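You operate a simulated robot arm through the tools that you are given. There is no shell and no other tool. Be economical: measure what you need, move in short steps, check, and stop when the job is done.

You run a simulated two-armed robot. Do the job below in one go: nothing can be reset, and whatever is moved stays where it is left.

## Task
Take the white cup and leave it on the brown puck. Take the tag labelled "damp" from the wash bench top by the heater box and leave it on the wash bench top by the rack. Count the steel cores on the top of the side table, then put as many of the dryers from the top of the side table on the upper shelf of the blue rack. Switch the beacon rocker on. Take the white bottle from the top shelf of the air rack and put it on top of the small grey box. Take the round purple mould and put it on the keg card. Any order will do. Set down upright: white cup, white bottle, round purple mould.

It is judged by the outcome, as a careful person would: the job done as asked, and still so three seconds after it is handed in. It fails if anything else is knocked over, pushed out of place, dropped, spilled or broken.

## Robot
Two 7-joint arms with two-finger parallel grippers on one trunk, on a base that drives. Base frame: it is fixed to the floor where the robot stands at the start and does not move with it; the origin is under the middle of the robot, x ahead of it, y to its left, z up; the surface under the hand at the start is at about z = 800. Readings come in mm, degrees, newtons and seconds.
The left shoulder is at the start at [110, 169, 1336], the right one opposite. With the tool pointing down near the work surface each hand reaches from about 440 to 760 mm from the robot's upright axis, wherever it stands, measured 20 degrees to its own side. Places, roughly: beacon rocker [-900, 1200, 1100]; brown puck (6x6x3 cm) [800, -400, 800]; dryer [750, 0, 1000]; keg card [3500, -5750, 750]; round purple mould (6x6x10 cm) [1800, -5500, 1000]; small grey box [5000, -6250, 1500]; steel core [750, -250, 750]; tag [-1000, -1500, 1000]; upper shelf of the blue rack [1500, 700, 1200]; wash bench top by the rack [-1200, -2500, 800]; white bottle [5250, -6250, 1500]; white cup (7x7x10 cm) [700, 200, 800]. Payload 1.57 kg a hand.
The tool frame of a hand sits at the grasp point between the pads (the TCP): z along the fingers, y along the line on which they close. The tips reach 30 mm beyond it. The gripper opens to 80 mm. The fingers are 17 mm wide and 12 mm thick; the gripper's body (40 by 82 mm) begins 80 mm behind the TCP.
Orientation is told as [roll, pitch, yaw] about the base's x, y, z axes, in that order, counted from this pose: with the fingers straight down and closing along the base's y, the tool's x points along the base's -x, its y along +y and its z along -z.

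## Interface
- The arms move only by the tool servo_tool. It takes "left_moves", "right_moves" or both (then of equal length, played together; a hand with none holds still); each is a list of rows, each an object (a shift or turn left out is 0, a gripper value left out holds the last) with "angular": the turn, a rotation vector about the base's x, y, z in units of 120 degrees (1.0 is 120 degrees), a list of three; "offset": the shift along the base's x, y, z in units of 400 mm (1.0 is 400 mm), a list of three; "grip": the closure, from 0 (fully open) to 1 (shut). In form: [{"angular": [wx, wy, wz], "offset": [tx, ty, tz], "grip": grip}, ...]. A call has 1 to 12 rows; each row is the pose to reach, as a shift and turn from the pose commanded when the call began. A call with a number of a shift or a turn outside -1 to 1 is refused whole. Rows are played at 5 a second. More than 50 mm and 8.6 degrees between two rows, or a gripper value outside its range, and nothing of the call is played. A pose out of reach is approached as far as the arm can. The call stops where the force on the tool passes 40 N (or 10 N more than at its start, if that is more) or the arm is blocked; 0.2 s more then pass. The fingers move at their own pace (about 72 mm/s each) and stop on an object; they squeeze with about 33 N. The grip force told is the motor's: it shows also when the fingers shut on nothing. Time passes only in rows, and 0.2 s behind the last, so rows that repeat a pose let the fingers close. The reply holds the time, the measured pose of the TCP, the force on the tool along the base axes, the opening and the grip force, in the units named above and with some noise, with the torque about the TCP (base axes, N m) and any sound that the robot's microphone picked up, and new pictures: "pictures" is both (left out), scene, wrist or none (wrist: the cameras of the hands that moved).
- Cameras (640 x 400 px; columns grow to the right, rows downward): "scene" is now at [157.4, -16.2, 1523.4]; the picture's right is [-0.18, -0.98, 0.00], its down [-0.70, 0.13, -0.70] and it looks along [0.69, -0.13, -0.71] (base axes); focal length 289 px, centre (320, 200). "left" rides on the left gripper at [72, 7, -122] in its tool frame; the picture's right is [-0.09, 1.00, 0.00], its down [-0.84, -0.08, -0.54] and it looks along [-0.54, -0.05, 0.84] (tool axes); focal length 238 px, centre (320, 200). "right" rides on the right gripper at [72, -7, -122] in its tool frame; the picture's right is [0.09, 1.00, 0.00], its down [-0.84, 0.08, -0.54] and it looks along [-0.54, 0.05, 0.84] (tool axes); focal length 238 px, centre (320, 200). There is no depth. A picture from a camera that has moved, and an enlarged one, comes with that camera's place and axes in the base frame and with its lens.
- lift_body(by): slides the trunk up (or, below 0, down) by that many mm; the arms and the scene camera ride with it, the base frame stays. It gives what a move gives, with no picture.
- base_move(legs): drives the robot by 1 to 6 legs, each [ahead, left, turn to the left] in mm, mm and degrees, along the robot's own axes; the way and the turn of a leg run together, so that a leg with both is an arc; at most 1500 mm and 180 degrees a leg. The arms and the cameras ride along, it lands a little off, and it stops where it bumps. It gives what a move gives, and a new picture of the scene camera.
- pan_tilt(pan, tilt): turns the head with the scene camera to pan (to the left, within 86 degrees either way) and tilt (down, from -29 to 69), counted from straight ahead of the robot. It gives what a move gives, and a new picture of the scene camera.
- close_up(camera, box): a new picture of the part [left, top, right, bottom] of that camera's present view, enlarged. The clock stands still meanwhile.
- hand_in(): hands the job in; it is judged then, once.

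Go step by step. Nothing tells you exact positions but the pictures and the camera data: compare them with the known pose of the tool, close in by small moves and look again before you grip or let go. The budget is 196 turns and 260 pictures, counting those below and the enlarged ones. Unless the task says otherwise, let go and move clear before handing in, and close with one line.

The tools are called after "Emit:" by a JSON object that holds its "op" and its "data". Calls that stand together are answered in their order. servo_tool: Moves the arms, as the interface text tells. Its arguments: {"type":"object","properties":{"left_moves":{"type":"array","items":{"type":"object","properties":{"angular":{"type":"array","items":{"type":"number"}},"offset":{"type":"array","items":{"type":"number"}},"grip":{"type":"number"}}}},"right_moves":{"type":"array","items":{"type":"object","properties":{"angular":{"type":"array","items":{"type":"number"}},"offset":{"type":"array","items":{"type":"number"}},"grip":{"type":"number"}}}},"pictures":{"type":"string","enum":["both","scene","wrist","none"]}},"required":[]} The other tools are called the same way: lift_body (by) slides the trunk up or down; base_move (legs) drives the base; pan_tilt (pan, tilt) turns the head that bears the scene camera; close_up (camera, box) takes an enlarged picture of a part of a camera's view; hand_in () hands the job in.

At the start:

```text
time: 0.0
left_tcp_pos: [664.3, 254.8, 1053.6]
left_ee_rot: [0.0, 0.1, 0.0]
left_contact_force: [0.4, 0.7, 0.0]
left_moment: [0.0, -0.01, 0.0]
left_grip_width: 79.8
left_finger_force: 0.1
right_tcp_pos: [635.3, -320.4, 1074.4]
right_ee_rot: [0.0, 0.0, 0.1]
right_contact_force: [0.6, 0.2, -0.8]
right_moment: [0.01, 0.01, 0.02]
right_grip_width: 80.2
right_finger_force: 0.1
trunk travel left (down, up): [-650.0, 240.0]
robot x, y, heading: [-3.4, 1.0, 0.1]
head pan, tilt: [-10.4, 45.5]
```

scene: 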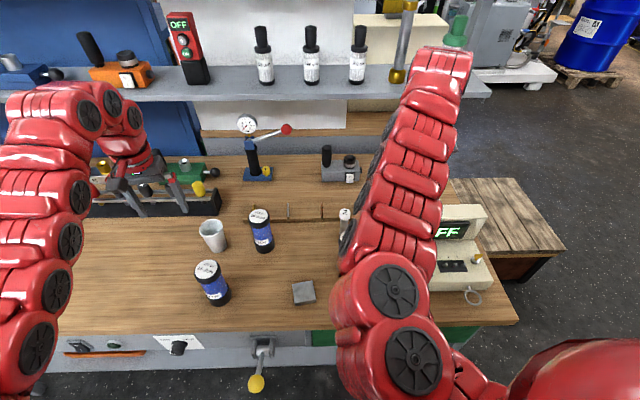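
right: 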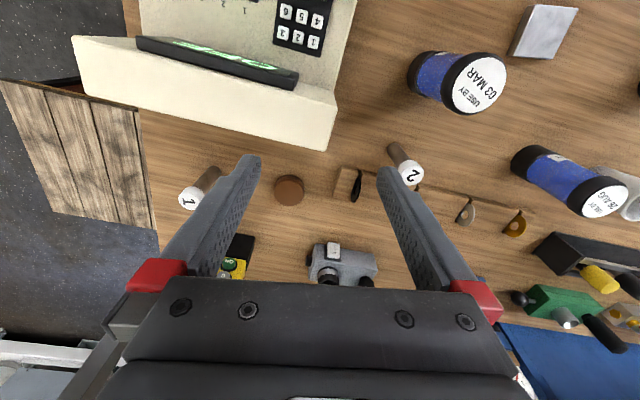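
left: 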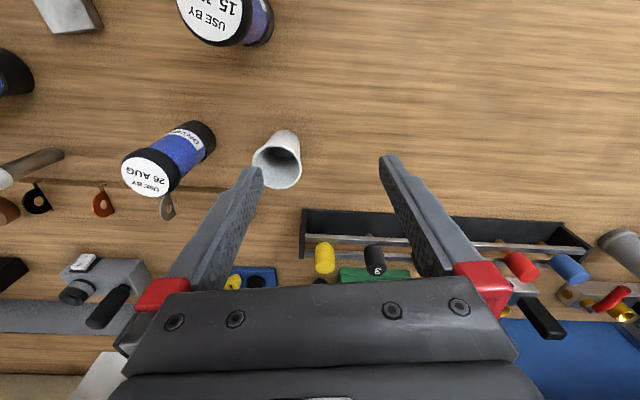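

I see the bench ahead with the cup, blue-labelled jars and small parts. I'll look closer before moving.

Emit:
{"op": "close_up", "data": {"camera": "scene", "box": [180, 130, 380, 320]}}

Emit:
{"op": "close_up", "data": {"camera": "right", "box": [130, 0, 640, 320]}}

Emit:
{"op": "close_up", "data": {"camera": "scene", "box": [70, 0, 470, 130]}}

```text
2.11 times, centred on (280, 225) of scene
camera zoom: at [157.4, -16.2, 1523.4], right [-0.18, -0.98, 0.0], down [-0.7, 0.13, -0.7], along [0.69, -0.13, -0.71], focal length 609 px, centre (404, 147)
```

zoom: 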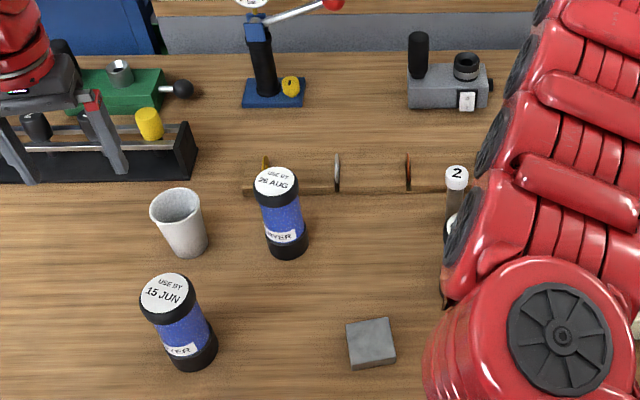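

```text
1.25 times, centred on (385, 160) of right
camera zoom: at [562.4, -328.6, 1196.0], right [-0.09, 1.0, 0.0], down [0.84, 0.08, 0.54], along [0.54, 0.05, -0.84], focal length 298 px, centre (239, 250)
```

zoom: 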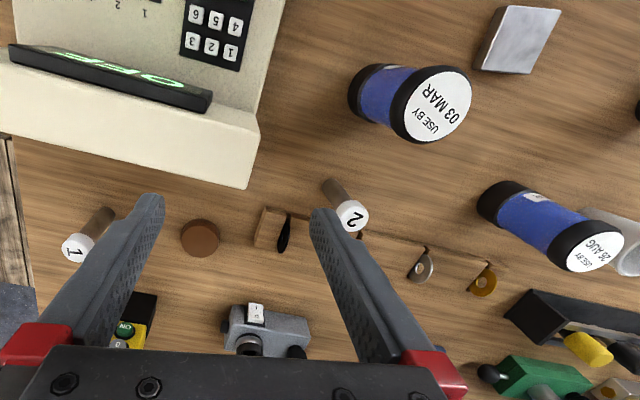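

```text
1.60 times, centred on (270, 65) of scene
camera zoom: at [157.4, -16.2, 1523.4], right [-0.18, -0.98, 0.0], down [-0.7, 0.13, -0.7], along [0.69, -0.13, -0.71], focal length 463 px, centre (400, 416)
```

zoom: 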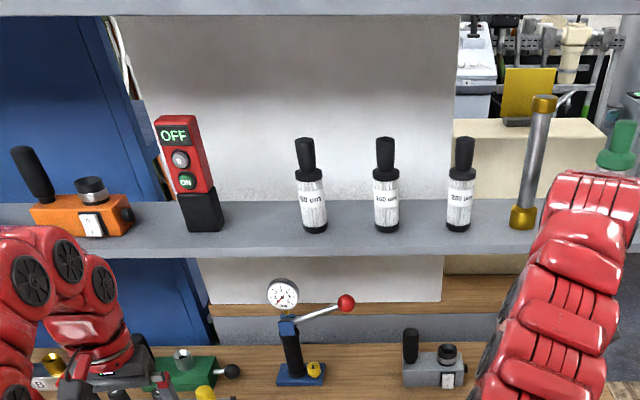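

The jars are dated dryers; the steel cores still need identifying. I'll look around with the head.

Emit:
{"op": "pan_tilt", "data": {"pan": -50, "tilt": 35}}

Emit:
{"op": "pan_tilt", "data": {"pan": 45, "tilt": 35}}

Emit:
{"op": "pan_tilt", "data": {"pan": 10, "tilt": 15}}

```text
time: 1.1
left_tcp_pos: [664.3, 256.0, 1053.4]
left_ee_rot: [-0.1, 0.1, 0.1]
left_contact_force: [0.2, 0.4, 0.2]
left_moment: [-0.02, 0.02, -0.02]
left_grip_width: 79.9
left_finger_force: 0.0
right_tcp_pos: [635.5, -320.8, 1074.0]
right_ee_rot: [0.0, -0.1, 0.0]
right_contact_force: [0.2, 0.8, -0.3]
right_moment: [-0.03, 0.0, -0.01]
right_grip_width: 80.0
right_finger_force: 0.0
trunk travel left (down, up): [-650.0, 240.0]
robot x, y, heading: [-0.6, -1.9, 0.2]
head pan, tilt: [-50.0, 35.0]
camera scene: at [134.5, -69.1, 1538.9], right [-0.77, -0.64, 0.0], down [-0.37, 0.44, -0.82], along [0.53, -0.63, -0.57], focal length 289 px, centre (320, 200)
```

scene: 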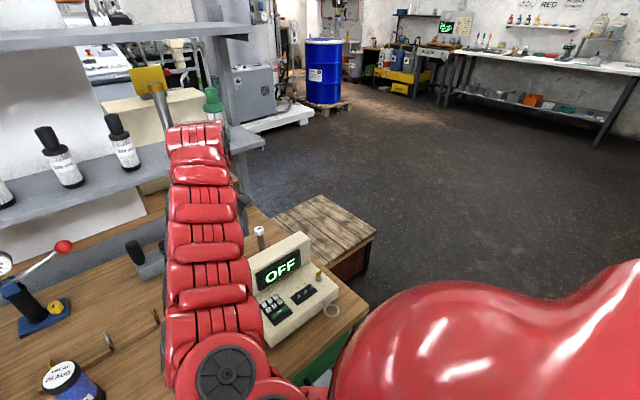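

```text
time: 2.8
left_tcp_pos: [664.5, 255.8, 1054.0]
left_ee_rot: [0.0, 0.0, -0.1]
left_contact_force: [0.1, -0.5, 0.8]
left_moment: [0.03, 0.01, -0.01]
left_grip_width: 80.0
left_finger_force: 0.2
right_tcp_pos: [634.7, -322.6, 1074.4]
right_ee_rot: [0.0, -0.1, 0.0]
right_contact_force: [0.0, 0.0, 1.0]
right_moment: [0.0, -0.03, 0.02]
right_grip_width: 80.0
right_finger_force: 0.0
trunk travel left (down, up): [-650.0, 240.0]
robot x, y, heading: [0.1, -0.9, 0.1]
head pan, tilt: [45.0, 35.0]
camera scene: at [140.2, 60.6, 1538.9], right [0.71, -0.71, 0.0], down [-0.41, -0.41, -0.82], along [0.58, 0.58, -0.57], focal length 289 px, centre (320, 200)
```

scene: 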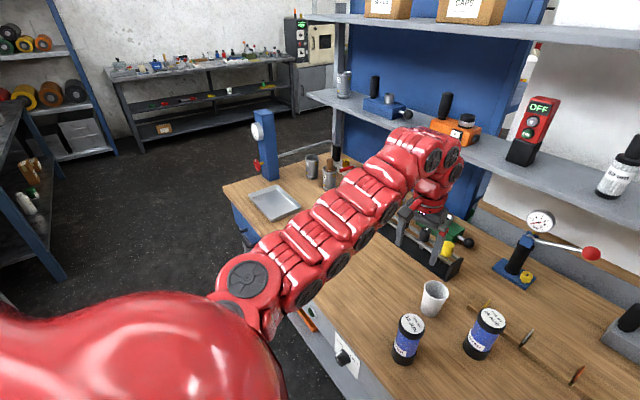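

```text
time: 3.8
left_tcp_pos: [665.1, 255.4, 1054.4]
left_ee_rot: [-0.1, -0.1, 0.0]
left_contact_force: [-0.8, -0.7, -0.2]
left_moment: [-0.01, -0.01, -0.02]
left_grip_width: 80.0
left_finger_force: 0.0
right_tcp_pos: [634.6, -322.4, 1074.4]
right_ee_rot: [0.0, 0.1, 0.0]
right_contact_force: [0.2, -0.7, -0.2]
right_moment: [-0.02, 0.0, -0.01]
right_grip_width: 79.9
right_finger_force: 0.1
trunk travel left (down, up): [-650.0, 240.0]
robot x, y, heading: [-2.7, 2.1, -0.1]
head pan, tilt: [10.0, 15.0]
camera scene: at [169.8, 14.7, 1570.8], right [0.17, -0.98, 0.0], down [-0.26, -0.05, -0.97], along [0.95, 0.17, -0.26], focal length 289 px, centre (320, 200)
```

scene: 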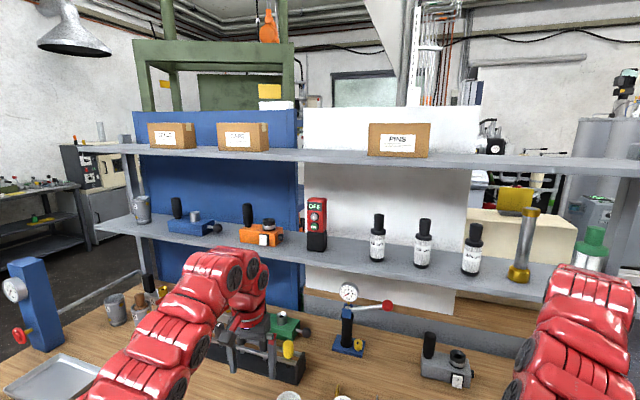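

Emit:
{"op": "close_up", "data": {"camera": "scene", "box": [0, 80, 320, 280]}}

Emit:
{"op": "pan_tilt", "data": {"pan": 84, "tilt": 20}}

Emit:
{"op": "pan_tilt", "data": {"pan": -84, "tilt": 20}}

```text
2.00 times, centred on (160, 180) of scene
camera zoom: at [169.8, 14.7, 1570.8], right [0.17, -0.98, 0.0], down [-0.26, -0.05, -0.97], along [0.95, 0.17, -0.26], focal length 579 px, centre (640, 240)
```

zoom: 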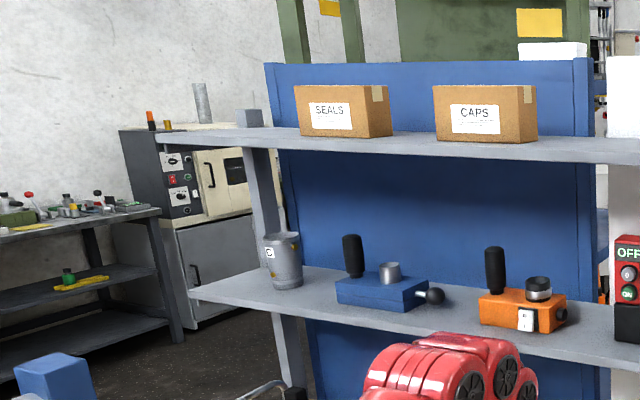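

```text
time: 5.2
left_tcp_pos: [663.9, 256.3, 1054.4]
left_ee_rot: [0.0, 0.1, 0.0]
left_contact_force: [-0.4, -0.6, 0.7]
left_moment: [0.01, -0.03, -0.04]
left_grip_width: 80.0
left_finger_force: 0.0
right_tcp_pos: [634.2, -321.2, 1073.8]
right_ee_rot: [0.1, 0.0, 0.1]
right_contact_force: [0.1, -0.1, 0.2]
right_moment: [0.01, -0.01, -0.02]
right_grip_width: 80.1
right_finger_force: 0.1
trunk travel left (down, up): [-650.0, 240.0]
robot x, y, heading: [-1.9, -3.0, 0.0]
head pan, tilt: [84.0, 20.0]
camera scene: at [87.7, 90.9, 1562.8], right [0.99, -0.11, 0.0], down [-0.04, -0.34, -0.94], along [0.1, 0.93, -0.34], focal length 289 px, centre (320, 200)
```

scene: 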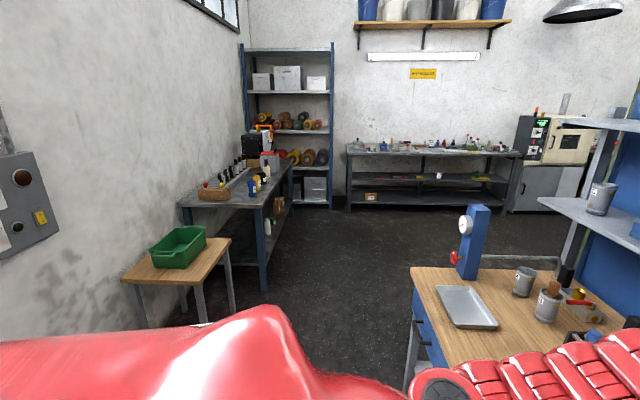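

```text
time: 7.8
left_tcp_pos: [663.7, 255.9, 1054.1]
left_ee_rot: [0.0, -0.1, 0.0]
left_contact_force: [-0.4, 0.5, 0.1]
left_moment: [0.0, -0.02, 0.0]
left_grip_width: 79.8
left_finger_force: 0.0
right_tcp_pos: [635.4, -321.4, 1074.8]
right_ee_rot: [-0.1, 0.0, 0.0]
right_contact_force: [0.1, 0.3, 0.0]
right_moment: [0.02, -0.01, 0.01]
right_grip_width: 80.1
right_finger_force: 0.0
trunk travel left (down, up): [-650.0, 240.0]
robot x, y, heading: [-2.1, 0.2, -0.1]
head pan, tilt: [-84.0, 20.0]
camera scene: at [87.6, -94.3, 1562.8], right [-0.99, -0.1, 0.0], down [-0.04, 0.34, -0.94], along [0.1, -0.93, -0.34], focal length 289 px, centre (320, 200)
```

scene: 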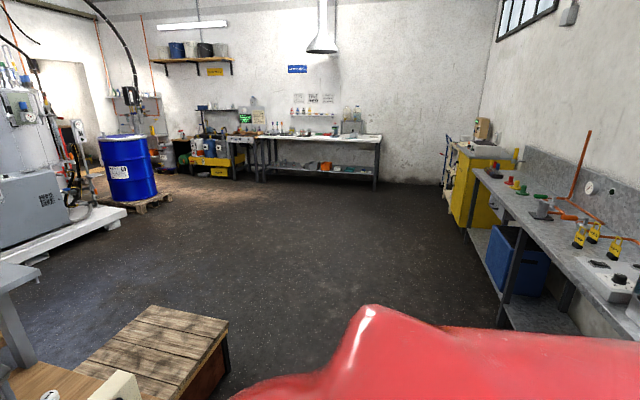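

Emit:
{"op": "close_up", "data": {"camera": "right", "box": [150, 130, 450, 300]}}

Emit:
{"op": "close_up", "data": {"camera": "left", "box": [0, 130, 320, 330]}}

Emit:
{"op": "close_up", "data": {"camera": "left", "box": [300, 180, 640, 380]}}

```text
2.13 times, centred on (300, 215) of right
camera zoom: at [562.4, -328.6, 1195.9], right [-0.09, 1.0, 0.0], down [0.84, 0.08, 0.54], along [0.54, 0.05, -0.84], focal length 508 px, centre (363, 168)
```

zoom: 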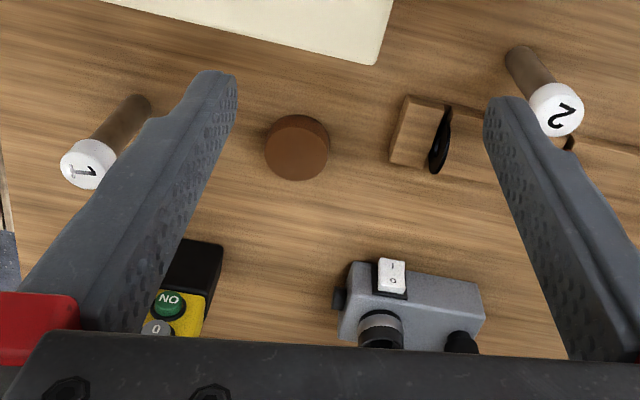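

```text
2.00 times, centred on (160, 230) of left
camera zoom: at [592.7, 261.9, 1174.7], right [0.09, 1.0, 0.0], down [0.84, -0.08, 0.54], along [0.54, -0.05, -0.84], focal length 477 px, centre (640, 140)
```

zoom: 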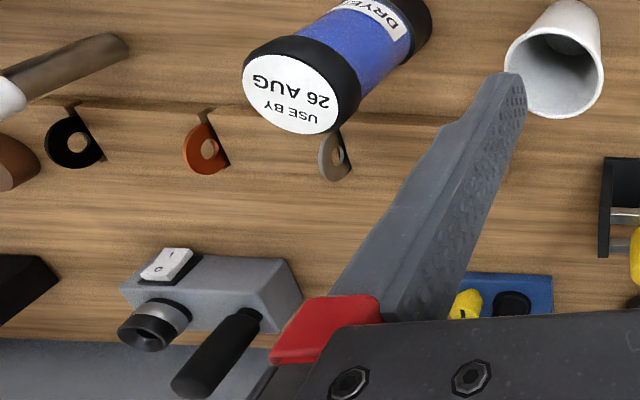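

```text
1.88 times, centred on (470, 280) of left
camera zoom: at [592.7, 261.9, 1174.7], right [0.09, 1.0, 0.0], down [0.84, -0.08, 0.54], along [0.54, -0.05, -0.84], focal length 449 px, centre (38, 49)
```

zoom: 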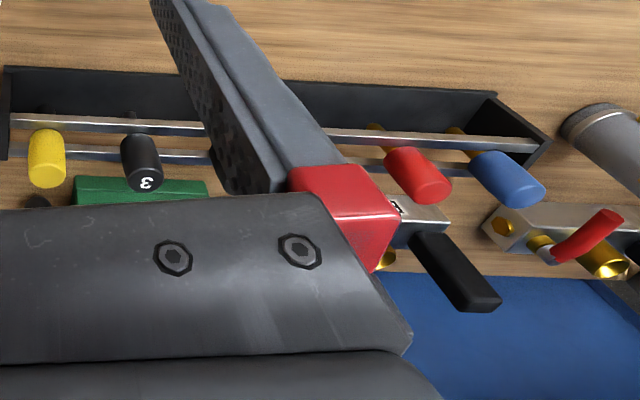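

Steel cores appear to be the steel rods with white numbered caps (1, 2 so far). I'll move the left hand above the cup (about [712, 198]) and look again.

Emit:
{"op": "servo_tool", "data": {"left_moves": [{"offset": [0.06, -0.07, -0.03]}, {"offset": [0.12, -0.143, -0.06]}, {"offset": [0.12, -0.143, -0.12]}], "pictures": "wrist"}}

Emit:
{"op": "pan_tilt", "data": {"pan": 0, "tilt": 50}}

```text
time: 8.6
left_tcp_pos: [711.3, 199.3, 1006.0]
left_ee_rot: [0.1, 0.0, 0.0]
left_contact_force: [-0.4, 0.6, 0.6]
left_moment: [-0.06, 0.0, -0.01]
left_grip_width: 80.1
left_finger_force: 0.1
right_tcp_pos: [634.4, -319.7, 1073.5]
right_ee_rot: [-0.1, 0.0, 0.0]
right_contact_force: [-0.5, 1.0, 0.1]
right_moment: [-0.05, 0.0, 0.01]
right_grip_width: 79.8
right_finger_force: 0.1
trunk travel left (down, up): [-650.0, 240.0]
robot x, y, heading: [3.4, 0.7, -0.0]
head pan, tilt: [-84.0, 20.0]
camera left: at [640.1, 205.4, 1125.8], right [0.09, 1.0, 0.0], down [0.84, -0.08, 0.54], along [0.54, -0.05, -0.84], focal length 238 px, centre (320, 200)
```

left: 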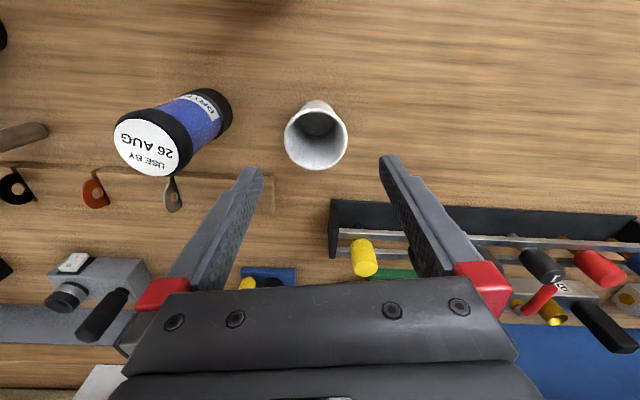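

```text
time: 10.2
left_tcp_pos: [710.9, 198.4, 1006.0]
left_ee_rot: [0.0, 0.0, 0.0]
left_contact_force: [-0.4, 0.5, 0.7]
left_moment: [0.03, 0.0, 0.02]
left_grip_width: 80.1
left_finger_force: 0.0
right_tcp_pos: [634.6, -321.2, 1072.5]
right_ee_rot: [0.0, 0.0, 0.1]
right_contact_force: [-0.6, 0.9, 0.5]
right_moment: [0.02, -0.03, 0.01]
right_grip_width: 80.1
right_finger_force: 0.1
trunk travel left (down, up): [-650.0, 240.0]
robot x, y, heading: [2.9, 1.1, -0.2]
head pan, tilt: [0.0, 50.0]
camera scene: at [154.9, -1.7, 1517.2], right [0.0, -1.0, 0.0], down [-0.77, 0.0, -0.64], along [0.64, 0.0, -0.77], focal length 289 px, centre (320, 200)
```

scene: 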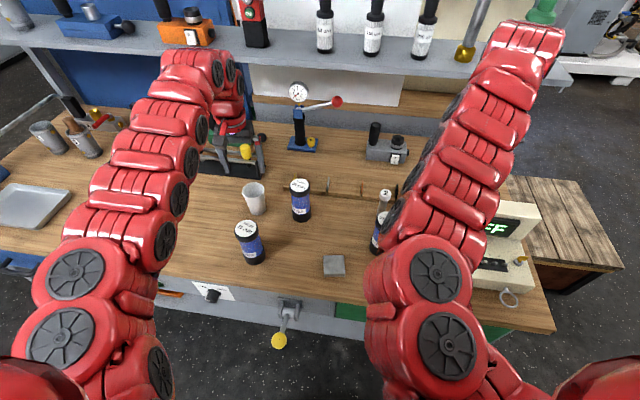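

Emit:
{"op": "servo_tool", "data": {"left_moves": [{"offset": [0.045, -0.013, -0.09]}, {"offset": [0.045, -0.013, -0.19]}], "pictures": "wrist"}}

```text
time: 10.8
left_tcp_pos: [729.5, 193.3, 930.1]
left_ee_rot: [0.1, 0.1, 0.1]
left_contact_force: [0.5, -0.9, 1.0]
left_moment: [-0.02, 0.01, 0.0]
left_grip_width: 80.0
left_finger_force: 0.1
right_tcp_pos: [633.8, -320.3, 1072.6]
right_ee_rot: [0.0, -0.1, 0.0]
right_contact_force: [0.7, 0.5, 0.0]
right_moment: [-0.03, 0.01, -0.04]
right_grip_width: 79.8
right_finger_force: 0.0
trunk travel left (down, up): [-650.0, 240.0]
robot x, y, heading: [-1.3, 1.3, 0.0]
head pan, tilt: [0.0, 50.0]
camera left: at [657.7, 199.2, 1051.5], right [0.09, 1.0, 0.0], down [0.84, -0.08, 0.54], along [0.54, -0.05, -0.84], focal length 238 px, centre (320, 200)
```

left: 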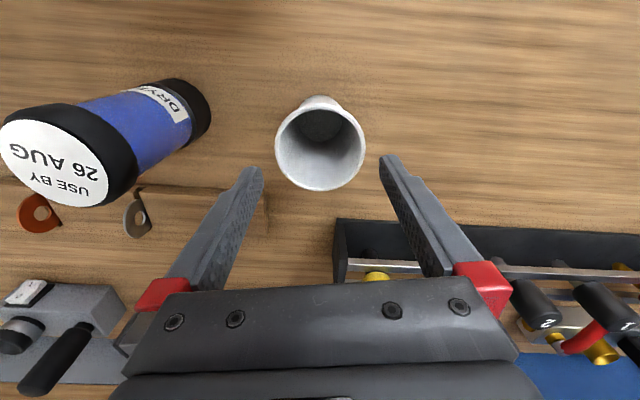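

Emit:
{"op": "servo_tool", "data": {"left_moves": [{"offset": [-0.02, 0, -0.07]}, {"offset": [-0.02, 0, -0.14]}, {"offset": [-0.02, 0, -0.19]}], "pictures": "wrist"}}

```text
time: 11.6
left_tcp_pos: [714.6, 192.2, 854.4]
left_ee_rot: [-0.2, -0.1, -0.1]
left_contact_force: [0.4, 0.5, 0.3]
left_moment: [0.0, 0.03, -0.04]
left_grip_width: 80.0
left_finger_force: 0.0
left hand out of reach, approached as far as the arm can: row 3
right_tcp_pos: [633.5, -321.2, 1075.3]
right_ee_rot: [-0.1, 0.0, -0.1]
right_contact_force: [-0.2, -0.3, 0.0]
right_moment: [-0.04, 0.01, 0.01]
right_grip_width: 80.1
right_finger_force: 0.1
trunk travel left (down, up): [-650.0, 240.0]
robot x, y, heading: [0.7, -0.1, 0.0]
head pan, tilt: [0.0, 50.0]
camera left: at [643.3, 199.3, 975.7], right [0.09, 1.0, 0.0], down [0.84, -0.08, 0.54], along [0.54, -0.05, -0.84], focal length 238 px, centre (320, 200)
```

left: 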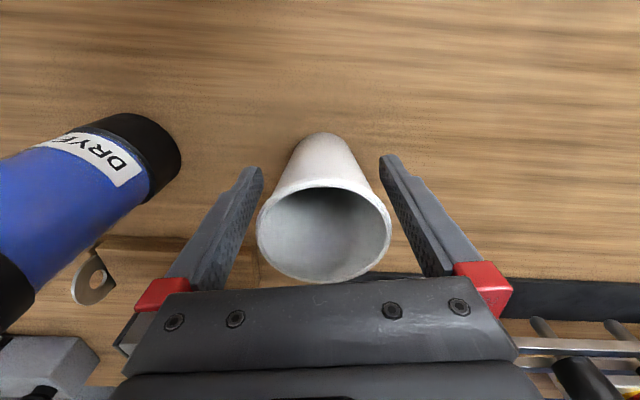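

Emit:
{"op": "servo_tool", "data": {"left_moves": [{"grip": 1}, {"grip": 1}, {"grip": 1}, {"grip": 1}], "pictures": "none"}}

Emit:
{"op": "lift_body", "data": {"by": 60}}

Emit:
{"op": "close_up", "data": {"camera": "left", "box": [0, 0, 640, 400]}}

Emit:
{"op": "pan_tilt", "data": {"pan": -25, "tilt": 50}}

```text
time: 12.6
left_tcp_pos: [714.6, 192.5, 855.4]
left_ee_rot: [-0.1, 0.1, 0.0]
left_contact_force: [0.4, 0.0, 1.4]
left_moment: [-0.03, -0.04, 0.04]
left_grip_width: 62.5
left_finger_force: 32.9
right_tcp_pos: [634.0, -322.0, 1074.4]
right_ee_rot: [0.0, 0.1, 0.0]
right_contact_force: [-0.8, -0.6, 0.3]
right_moment: [-0.02, 0.0, 0.01]
right_grip_width: 80.0
right_finger_force: 0.0
trunk travel left (down, up): [-650.0, 240.0]
robot x, y, heading: [1.7, -0.6, 0.5]
head pan, tilt: [0.0, 50.0]
```

```text
time: 13.6
left_tcp_pos: [714.0, 191.8, 914.6]
left_ee_rot: [0.0, 0.0, 0.0]
left_contact_force: [0.1, -0.1, 0.2]
left_moment: [-0.03, -0.04, 0.01]
left_grip_width: 62.0
left_finger_force: 33.0
right_tcp_pos: [634.7, -322.2, 1133.9]
right_ee_rot: [0.1, 0.0, -0.1]
right_contact_force: [-0.1, -0.2, 0.1]
right_moment: [0.0, -0.01, 0.02]
right_grip_width: 80.1
right_finger_force: 0.1
trunk travel left (down, up): [-710.0, 180.0]
robot x, y, heading: [-1.7, 0.1, -0.1]
head pan, tilt: [0.0, 50.0]
```

```text
1.00 times, centred on (320, 200) of left (not enlarged: the box is as wide or as high as the picture)
camera zoom: at [643.5, 198.3, 1035.9], right [0.09, 1.0, 0.0], down [0.84, -0.08, 0.54], along [0.54, -0.05, -0.84], focal length 238 px, centre (320, 200)
```

zoom: 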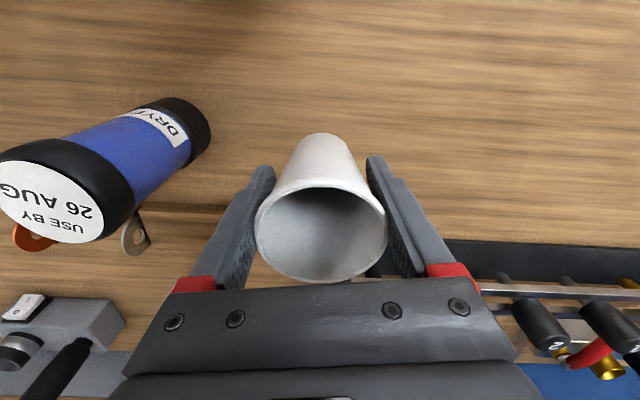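

```text
time: 14.5
left_tcp_pos: [714.0, 193.3, 914.5]
left_ee_rot: [0.0, 0.0, 0.1]
left_contact_force: [0.3, -0.8, -1.0]
left_moment: [-0.02, -0.02, 0.01]
left_grip_width: 62.3
left_finger_force: 33.4
right_tcp_pos: [634.6, -320.0, 1134.8]
right_ee_rot: [0.0, 0.0, 0.1]
right_contact_force: [-0.6, 0.2, 0.3]
right_moment: [-0.02, 0.01, 0.0]
right_grip_width: 80.2
right_finger_force: 0.0
trunk travel left (down, up): [-710.0, 180.0]
robot x, y, heading: [-0.8, 0.7, 0.0]
head pan, tilt: [-25.0, 50.0]
camera scene: at [147.6, -34.1, 1577.2], right [-0.42, -0.91, 0.0], down [-0.69, 0.32, -0.64], along [0.58, -0.27, -0.77], focal length 289 px, centre (320, 200)
```

scene: 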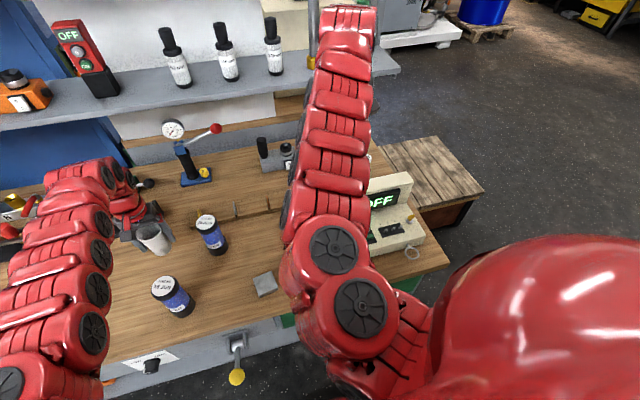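

Cup is held. Lift it clear of the dryers, then drive right so the left hand comes near the puck.

Emit:
{"op": "servo_tool", "data": {"left_moves": [{"offset": [-0.03, 0, 0.11]}, {"offset": [-0.06, 0, 0.22]}, {"offset": [-0.09, 0, 0.33]}], "pictures": "none"}}

Emit:
{"op": "base_move", "data": {"legs": [[0, -550, 0]]}}

Emit:
{"op": "close_up", "data": {"camera": "left", "box": [0, 0, 640, 400]}}

```text
time: 15.3
left_tcp_pos: [678.0, 191.2, 1046.6]
left_ee_rot: [0.0, 0.0, 0.1]
left_contact_force: [0.4, -0.3, 0.3]
left_moment: [0.0, -0.03, -0.01]
left_grip_width: 62.2
left_finger_force: 33.1
right_tcp_pos: [633.8, -321.9, 1134.1]
right_ee_rot: [0.0, 0.0, 0.0]
right_contact_force: [-0.3, 0.1, -0.5]
right_moment: [0.03, 0.02, 0.0]
right_grip_width: 79.6
right_finger_force: 0.1
trunk travel left (down, up): [-710.0, 180.0]
robot x, y, heading: [2.2, -3.2, 0.1]
head pan, tilt: [-25.0, 50.0]
```

```text
time: 18.4
left_tcp_pos: [679.0, -348.0, 1047.6]
left_ee_rot: [0.0, 0.1, -0.2]
left_contact_force: [-0.2, -0.1, -0.4]
left_moment: [0.01, -0.01, -0.01]
left_grip_width: 62.2
left_finger_force: 33.0
right_tcp_pos: [634.0, -861.8, 1134.4]
right_ee_rot: [0.0, -0.1, 0.0]
right_contact_force: [-0.1, -0.9, -0.4]
right_moment: [0.0, -0.03, -0.01]
right_grip_width: 80.0
right_finger_force: 0.0
trunk travel left (down, up): [-710.0, 180.0]
robot x, y, heading: [0.1, -538.2, 0.1]
head pan, tilt: [-25.0, 50.0]
camera scene: at [147.2, -574.1, 1577.2], right [-0.42, -0.91, 0.0], down [-0.69, 0.32, -0.64], along [0.58, -0.27, -0.77], focal length 289 px, centre (320, 200)
```

scene: 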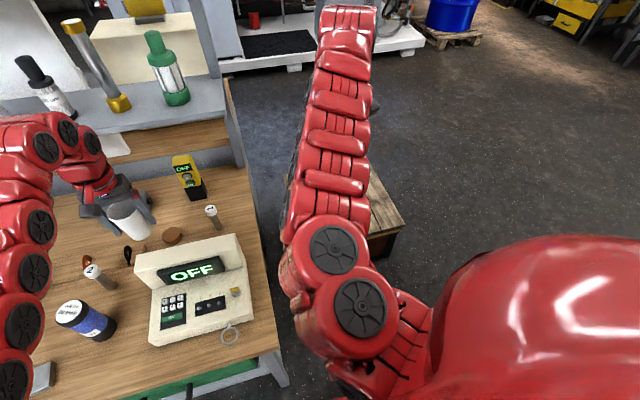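

```text
1.00 times, centred on (320, 200) of left (not enlarged: the box is as wide or as high as the picture)
camera zoom: at [607.7, -342.0, 1167.2], right [0.09, 1.0, 0.0], down [0.84, -0.08, 0.54], along [0.54, -0.05, -0.84], focal length 238 px, centre (320, 200)
```

zoom: 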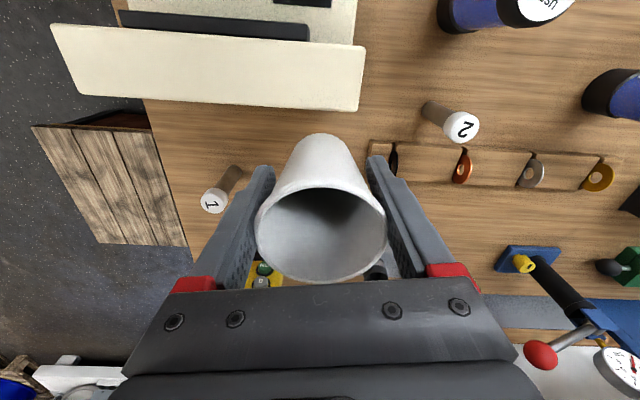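

Emit:
{"op": "base_move", "data": {"legs": [[85, 0, 0]]}}

Emit:
{"op": "close_up", "data": {"camera": "scene", "box": [60, 140, 260, 265]}}

```text
time: 19.5
left_tcp_pos: [762.6, -347.9, 1046.5]
left_ee_rot: [0.0, -0.1, 0.0]
left_contact_force: [0.3, 0.9, 0.3]
left_moment: [0.04, 0.0, 0.03]
left_grip_width: 62.2
left_finger_force: 32.6
right_tcp_pos: [718.7, -862.1, 1134.3]
right_ee_rot: [0.0, -0.1, 0.0]
right_contact_force: [-0.7, 0.1, -0.1]
right_moment: [0.01, -0.02, -0.01]
right_grip_width: 79.9
right_finger_force: 0.0
trunk travel left (down, up): [-710.0, 180.0]
robot x, y, heading: [83.1, -540.6, 0.1]
head pan, tilt: [-25.0, 50.0]
camera scene: at [231.5, -574.2, 1577.2], right [-0.42, -0.91, 0.0], down [-0.69, 0.32, -0.64], along [0.58, -0.27, -0.77], focal length 289 px, centre (320, 200)
```

scene: 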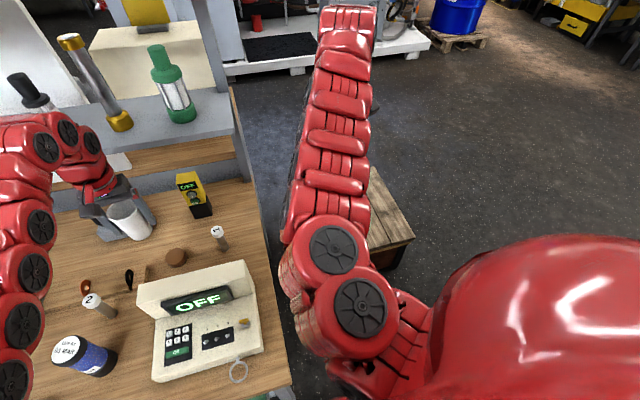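

```text
3.20 times, centred on (160, 202) of scene
camera zoom: at [231.5, -574.2, 1577.2], right [-0.42, -0.91, 0.0], down [-0.69, 0.32, -0.64], along [0.58, -0.27, -0.77], focal length 926 px, centre (832, 192)
```

zoom: 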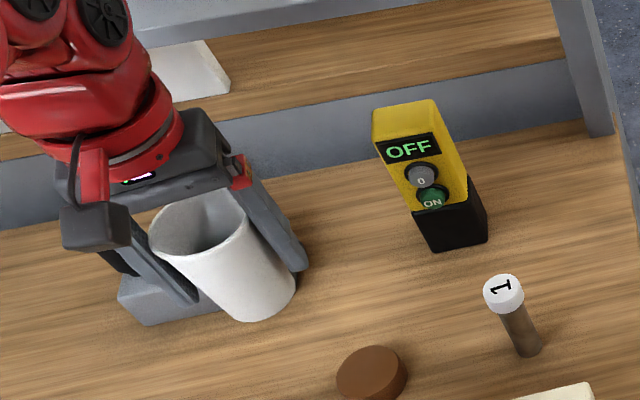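

Emit:
{"op": "servo_tool", "data": {"left_moves": [{"offset": [0.03, -0.02, -0.1]}, {"offset": [0.058, -0.045, -0.2]}, {"offset": [0.058, -0.045, -0.3]}], "pictures": "none"}}

Emit:
{"op": "close_up", "data": {"camera": "scene", "box": [80, 180, 240, 280]}}

Emit:
{"op": "close_up", "data": {"camera": "left", "box": [0, 0, 640, 400]}}

```text
time: 20.3
left_tcp_pos: [785.7, -367.1, 926.1]
left_ee_rot: [0.0, 0.0, 0.1]
left_contact_force: [-0.5, -0.7, 0.3]
left_moment: [0.01, -0.01, 0.03]
left_grip_width: 62.5
left_finger_force: 32.9
right_tcp_pos: [718.2, -860.5, 1133.3]
right_ee_rot: [0.0, 0.0, 0.0]
right_contact_force: [-0.5, 0.0, -1.3]
right_moment: [0.0, 0.02, 0.02]
right_grip_width: 80.2
right_finger_force: 0.0
trunk travel left (down, up): [-710.0, 180.0]
robot x, y, heading: [84.9, -541.9, -0.1]
head pan, tilt: [-25.0, 50.0]
```

```text
4.00 times, centred on (160, 230) of scene
camera zoom: at [231.9, -573.7, 1577.1], right [-0.42, -0.91, 0.0], down [-0.69, 0.32, -0.64], along [0.58, -0.27, -0.77], focal length 1157 px, centre (960, 80)
```

zoom: 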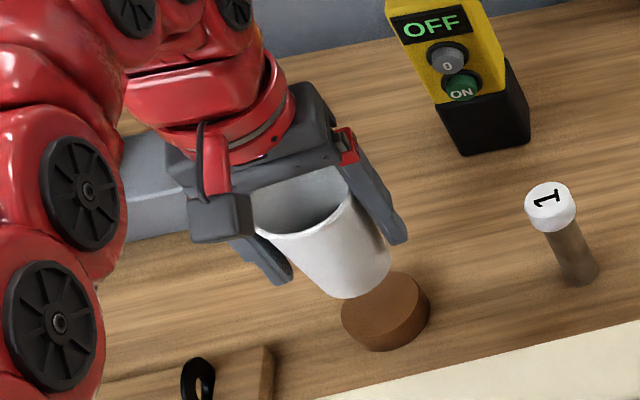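

```text
1.00 times, centred on (320, 200) of left (not enlarged: the box is as wide or as high as the picture)
camera zoom: at [716.2, -360.0, 1046.2], right [0.09, 1.0, 0.0], down [0.84, -0.08, 0.54], along [0.54, -0.05, -0.84], focal length 238 px, centre (320, 200)
```

zoom: 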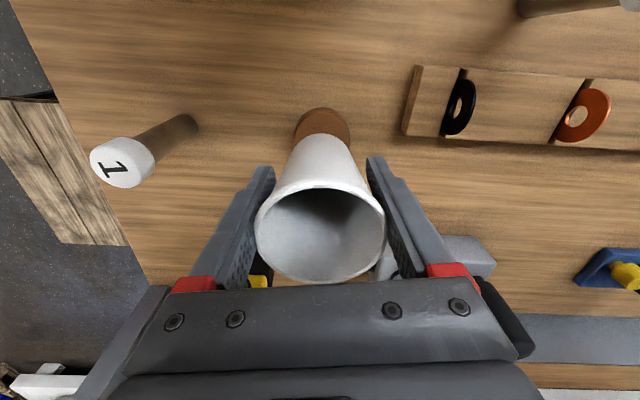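

Emit:
{"op": "servo_tool", "data": {"left_moves": [{"offset": [0, 0.003, -0.05]}, {"offset": [0, 0.003, -0.085]}, {"offset": [0, 0.003, -0.0925]}], "pictures": "none"}}

Emit:
{"op": "close_up", "data": {"camera": "scene", "box": [80, 180, 240, 280]}}

```text
time: 21.1
left_tcp_pos: [786.5, -366.0, 888.5]
left_ee_rot: [0.0, 0.0, 0.0]
left_contact_force: [1.0, 0.4, -0.1]
left_moment: [-0.01, -0.01, -0.01]
left_grip_width: 62.4
left_finger_force: 33.2
right_tcp_pos: [719.4, -861.9, 1135.1]
right_ee_rot: [0.1, 0.1, 0.0]
right_contact_force: [0.2, 0.1, 0.0]
right_moment: [-0.04, -0.04, -0.02]
right_grip_width: 80.0
right_finger_force: 0.1
trunk travel left (down, up): [-710.0, 180.0]
robot x, y, heading: [84.6, -540.8, 0.0]
head pan, tilt: [-25.0, 50.0]
```

```text
4.00 times, centred on (160, 230) of scene
camera zoom: at [231.4, -574.1, 1577.2], right [-0.42, -0.91, 0.0], down [-0.69, 0.32, -0.64], along [0.58, -0.27, -0.77], focal length 1157 px, centre (960, 80)
```

zoom: 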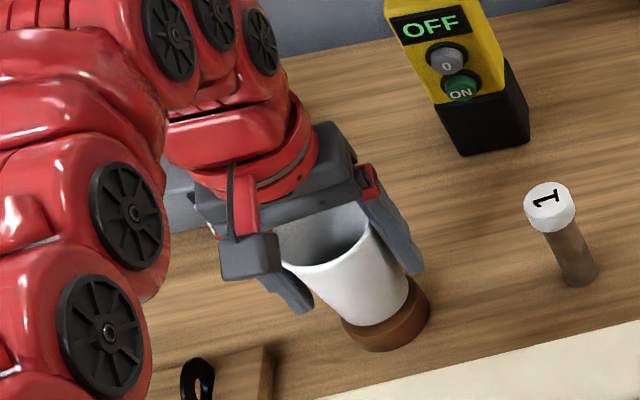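

Emit:
{"op": "servo_tool", "data": {"left_moves": [{"offset": [-0.004, -0.014, 0]}, {"offset": [-0.004, -0.014, -0.006]}, {"offset": [-0.004, -0.014, -0.01]}], "pictures": "none"}}

Emit:
{"op": "close_up", "data": {"camera": "scene", "box": [130, 220, 210, 270]}}

```text
time: 21.9
left_tcp_pos: [785.6, -370.7, 884.2]
left_ee_rot: [0.0, 0.0, 0.1]
left_contact_force: [-0.2, 0.0, -0.4]
left_moment: [0.02, 0.01, 0.02]
left_grip_width: 62.1
left_finger_force: 33.7
right_tcp_pos: [717.4, -861.5, 1132.9]
right_ee_rot: [0.1, 0.1, 0.0]
right_contact_force: [0.8, -0.1, -0.2]
right_moment: [-0.04, 0.01, 0.02]
right_grip_width: 80.0
right_finger_force: 0.0
trunk travel left (down, up): [-710.0, 180.0]
robot x, y, heading: [86.6, -542.2, 0.0]
head pan, tilt: [-25.0, 50.0]
```

```text
8.00 times, centred on (170, 245) of scene
camera zoom: at [231.7, -574.3, 1577.1], right [-0.42, -0.91, 0.0], down [-0.69, 0.32, -0.64], along [0.58, -0.27, -0.77], focal length 2315 px, centre (1520, -160)
```

zoom: 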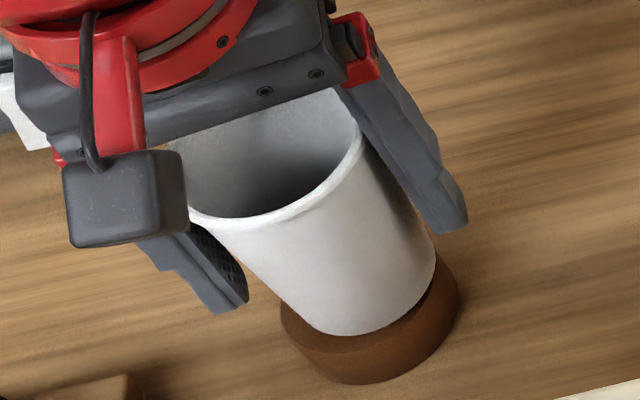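

Emit:
{"op": "servo_tool", "data": {"left_moves": [{"offset": [0, 0, -0.004]}, {"offset": [0, 0, -0.0075]}], "pictures": "none"}}

```text
time: 22.5
left_tcp_pos: [784.8, -370.5, 882.7]
left_ee_rot: [0.0, 0.1, 0.0]
left_contact_force: [-0.3, 0.3, -0.8]
left_moment: [0.02, 0.01, 0.0]
left_grip_width: 62.0
left_finger_force: 33.3
right_tcp_pos: [717.5, -861.5, 1132.7]
right_ee_rot: [0.0, 0.0, 0.0]
right_contact_force: [-0.3, 0.4, 0.4]
right_moment: [0.03, 0.01, 0.01]
right_grip_width: 79.9
right_finger_force: 0.0
trunk travel left (down, up): [-710.0, 180.0]
robot x, y, heading: [80.3, -541.2, -0.2]
head pan, tilt: [-25.0, 50.0]
```

Emit:
{"op": "servo_tool", "data": {"left_moves": [{"offset": [0, 0, -0.004]}, {"offset": [0, 0, -0.0075]}], "pictures": "none"}}

```text
time: 23.1
left_tcp_pos: [782.3, -369.9, 879.4]
left_ee_rot: [0.0, 0.1, 0.0]
left_contact_force: [-0.6, 0.0, -0.2]
left_moment: [0.01, 0.0, -0.03]
left_grip_width: 62.6
left_finger_force: 33.2
right_tcp_pos: [717.6, -862.0, 1133.9]
right_ee_rot: [-0.1, -0.1, 0.1]
right_contact_force: [0.0, -0.2, 0.0]
right_moment: [0.0, -0.01, -0.04]
right_grip_width: 80.0
right_finger_force: 0.1
trunk travel left (down, up): [-710.0, 180.0]
robot x, y, heading: [82.5, -538.7, 0.3]
head pan, tilt: [-25.0, 50.0]
```

Emit:
{"op": "close_up", "data": {"camera": "scene", "box": [130, 220, 210, 270]}}

```text
8.00 times, centred on (170, 245) of scene
camera zoom: at [231.4, -574.2, 1577.2], right [-0.42, -0.91, 0.0], down [-0.69, 0.32, -0.64], along [0.58, -0.27, -0.77], focal length 2315 px, centre (1520, -160)
```

zoom: 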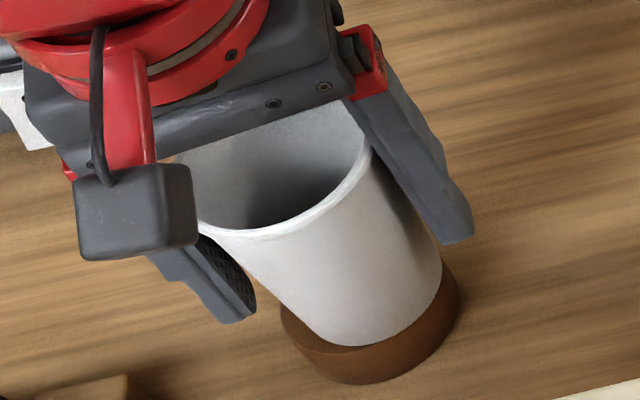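

Emit:
{"op": "lift_body", "data": {"by": -5}}

Emit:
{"op": "servo_tool", "data": {"left_moves": [{"offset": [0.008, 0, 0]}, {"offset": [0.008, 0, 0]}], "pictures": "none"}}

Emit:
{"op": "close_up", "data": {"camera": "scene", "box": [130, 220, 210, 270]}}

```text
time: 23.6
left_tcp_pos: [783.6, -370.1, 878.3]
left_ee_rot: [0.1, -0.4, 0.1]
left_contact_force: [0.9, 0.9, 28.6]
left_moment: [0.05, -0.02, -0.05]
left_grip_width: 62.4
left_finger_force: 33.7
right_tcp_pos: [715.9, -863.2, 1131.8]
right_ee_rot: [0.0, -0.1, 0.0]
right_contact_force: [-0.2, 0.1, 1.0]
right_moment: [0.01, -0.01, 0.01]
right_grip_width: 79.7
right_finger_force: 0.0
trunk travel left (down, up): [-705.0, 185.0]
robot x, y, heading: [84.5, -540.5, 0.1]
head pan, tilt: [-25.0, 50.0]
```

```text
time: 24.2
left_tcp_pos: [784.6, -371.2, 879.3]
left_ee_rot: [0.0, -0.4, 0.0]
left_contact_force: [-5.1, 1.0, 33.7]
left_moment: [0.11, 0.1, 0.01]
left_grip_width: 62.4
left_finger_force: 32.5
right_tcp_pos: [714.2, -862.3, 1132.4]
right_ee_rot: [0.1, -0.2, 0.0]
right_contact_force: [0.5, 0.4, -0.1]
right_moment: [0.03, 0.0, 0.0]
right_grip_width: 80.0
right_finger_force: 0.0
trunk travel left (down, up): [-705.0, 185.0]
robot x, y, heading: [85.5, -537.2, -0.0]
head pan, tilt: [-25.0, 50.0]
```

```text
8.00 times, centred on (170, 245) of scene
camera zoom: at [225.4, -575.2, 1572.9], right [-0.42, -0.91, 0.0], down [-0.69, 0.32, -0.65], along [0.59, -0.27, -0.76], focal length 2315 px, centre (1520, -160)
```

zoom: 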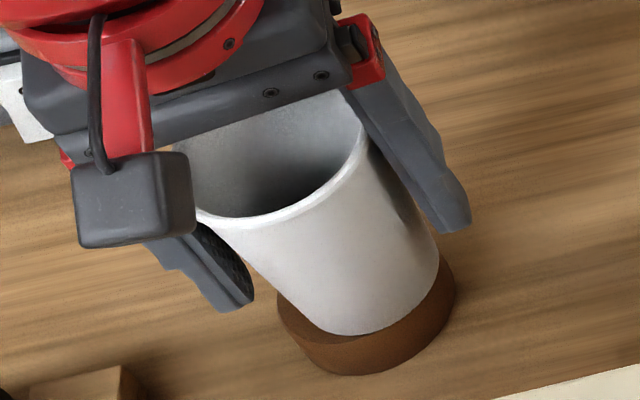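

Contact made on the puck. Relieve the load slightly, release and rise straight up.

Emit:
{"op": "lift_body", "data": {"by": 3}}

Emit:
{"op": "servo_tool", "data": {"left_moves": [{"grip": 0.6}, {"grip": 0}, {"grip": 0}, {"grip": 0}], "pictures": "none"}}

Emit:
{"op": "close_up", "data": {"camera": "left", "box": [0, 0, 640, 400]}}

```text
time: 24.7
left_tcp_pos: [785.8, -371.2, 878.7]
left_ee_rot: [0.0, 0.0, -0.1]
left_contact_force: [-2.1, 1.2, 18.6]
left_moment: [0.1, -0.11, 0.0]
left_grip_width: 62.1
left_finger_force: 33.5
right_tcp_pos: [715.2, -861.8, 1132.7]
right_ee_rot: [-0.1, -0.1, 0.0]
right_contact_force: [0.4, -0.7, 0.0]
right_moment: [0.01, -0.03, 0.03]
right_grip_width: 79.9
right_finger_force: 0.0
trunk travel left (down, up): [-708.0, 182.0]
robot x, y, heading: [87.4, -540.4, -0.2]
head pan, tilt: [-25.0, 50.0]
```

```text
time: 25.7
left_tcp_pos: [787.4, -370.0, 876.5]
left_ee_rot: [0.0, 0.1, 0.0]
left_contact_force: [-0.3, 0.0, 0.4]
left_moment: [-0.01, 0.06, -0.03]
left_grip_width: 80.0
left_finger_force: 0.0
right_tcp_pos: [718.7, -861.5, 1131.3]
right_ee_rot: [-0.1, 0.0, -0.1]
right_contact_force: [0.1, 0.5, -0.7]
right_moment: [0.03, 0.04, 0.0]
right_grip_width: 79.8
right_finger_force: 0.1
trunk travel left (down, up): [-708.0, 182.0]
robot x, y, heading: [85.4, -536.6, -0.1]
head pan, tilt: [-25.0, 50.0]
```

```text
1.00 times, centred on (320, 200) of left (not enlarged: the box is as wide or as high as the picture)
camera zoom: at [716.5, -364.1, 997.6], right [0.09, 1.0, 0.0], down [0.84, -0.08, 0.54], along [0.54, -0.05, -0.84], focal length 238 px, centre (320, 200)
```

zoom: 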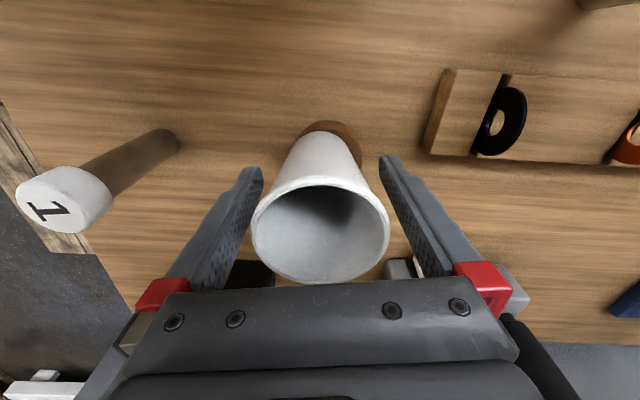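

Emit:
{"op": "lift_body", "data": {"by": 130}}

Emit:
{"op": "pan_tilt", "data": {"pan": 8, "tilt": 55}}

Emit:
{"op": "close_up", "data": {"camera": "left", "box": [0, 0, 640, 400]}}

```text
time: 27.3
left_tcp_pos: [788.1, -369.9, 1007.8]
left_ee_rot: [0.0, 0.0, 0.0]
left_contact_force: [0.4, 0.0, 0.5]
left_moment: [0.0, -0.03, -0.01]
left_grip_width: 80.0
left_finger_force: 0.0
right_tcp_pos: [718.0, -861.0, 1262.0]
right_ee_rot: [0.1, 0.1, 0.0]
right_contact_force: [0.3, 0.1, 0.1]
right_moment: [0.01, 0.0, 0.0]
right_grip_width: 80.0
right_finger_force: 0.0
trunk travel left (down, up): [-838.0, 52.0]
robot x, y, heading: [86.3, -540.3, -0.0]
head pan, tilt: [-25.0, 50.0]
```

```text
time: 28.3
left_tcp_pos: [787.9, -371.2, 1006.9]
left_ee_rot: [0.0, 0.0, 0.0]
left_contact_force: [-0.3, -0.4, -0.4]
left_moment: [0.03, 0.0, 0.01]
left_grip_width: 80.0
left_finger_force: 0.0
right_tcp_pos: [717.2, -860.4, 1261.6]
right_ee_rot: [0.0, -0.1, 0.1]
right_contact_force: [-0.2, 0.6, 0.5]
right_moment: [0.03, -0.02, -0.01]
right_grip_width: 80.0
right_finger_force: 0.1
trunk travel left (down, up): [-838.0, 52.0]
robot x, y, heading: [84.4, -540.8, 0.1]
head pan, tilt: [8.0, 55.0]
camera scene: at [233.1, -531.7, 1698.7], right [0.14, -0.99, 0.0], down [-0.81, -0.11, -0.57], along [0.57, 0.08, -0.82], focal length 289 px, centre (320, 200)
```

scene: 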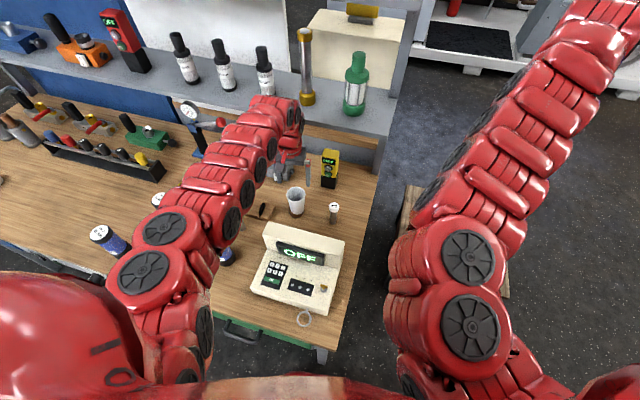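

```text
1.00 times, centred on (320, 200) of left (not enlarged: the box is as wide or as high as the picture)
camera zoom: at [716.2, -364.2, 1128.2], right [0.09, 1.0, 0.0], down [0.84, -0.08, 0.54], along [0.54, -0.05, -0.84], focal length 238 px, centre (320, 200)
```

zoom: 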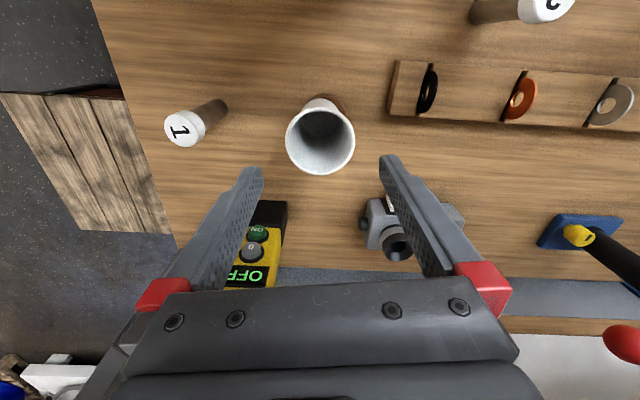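

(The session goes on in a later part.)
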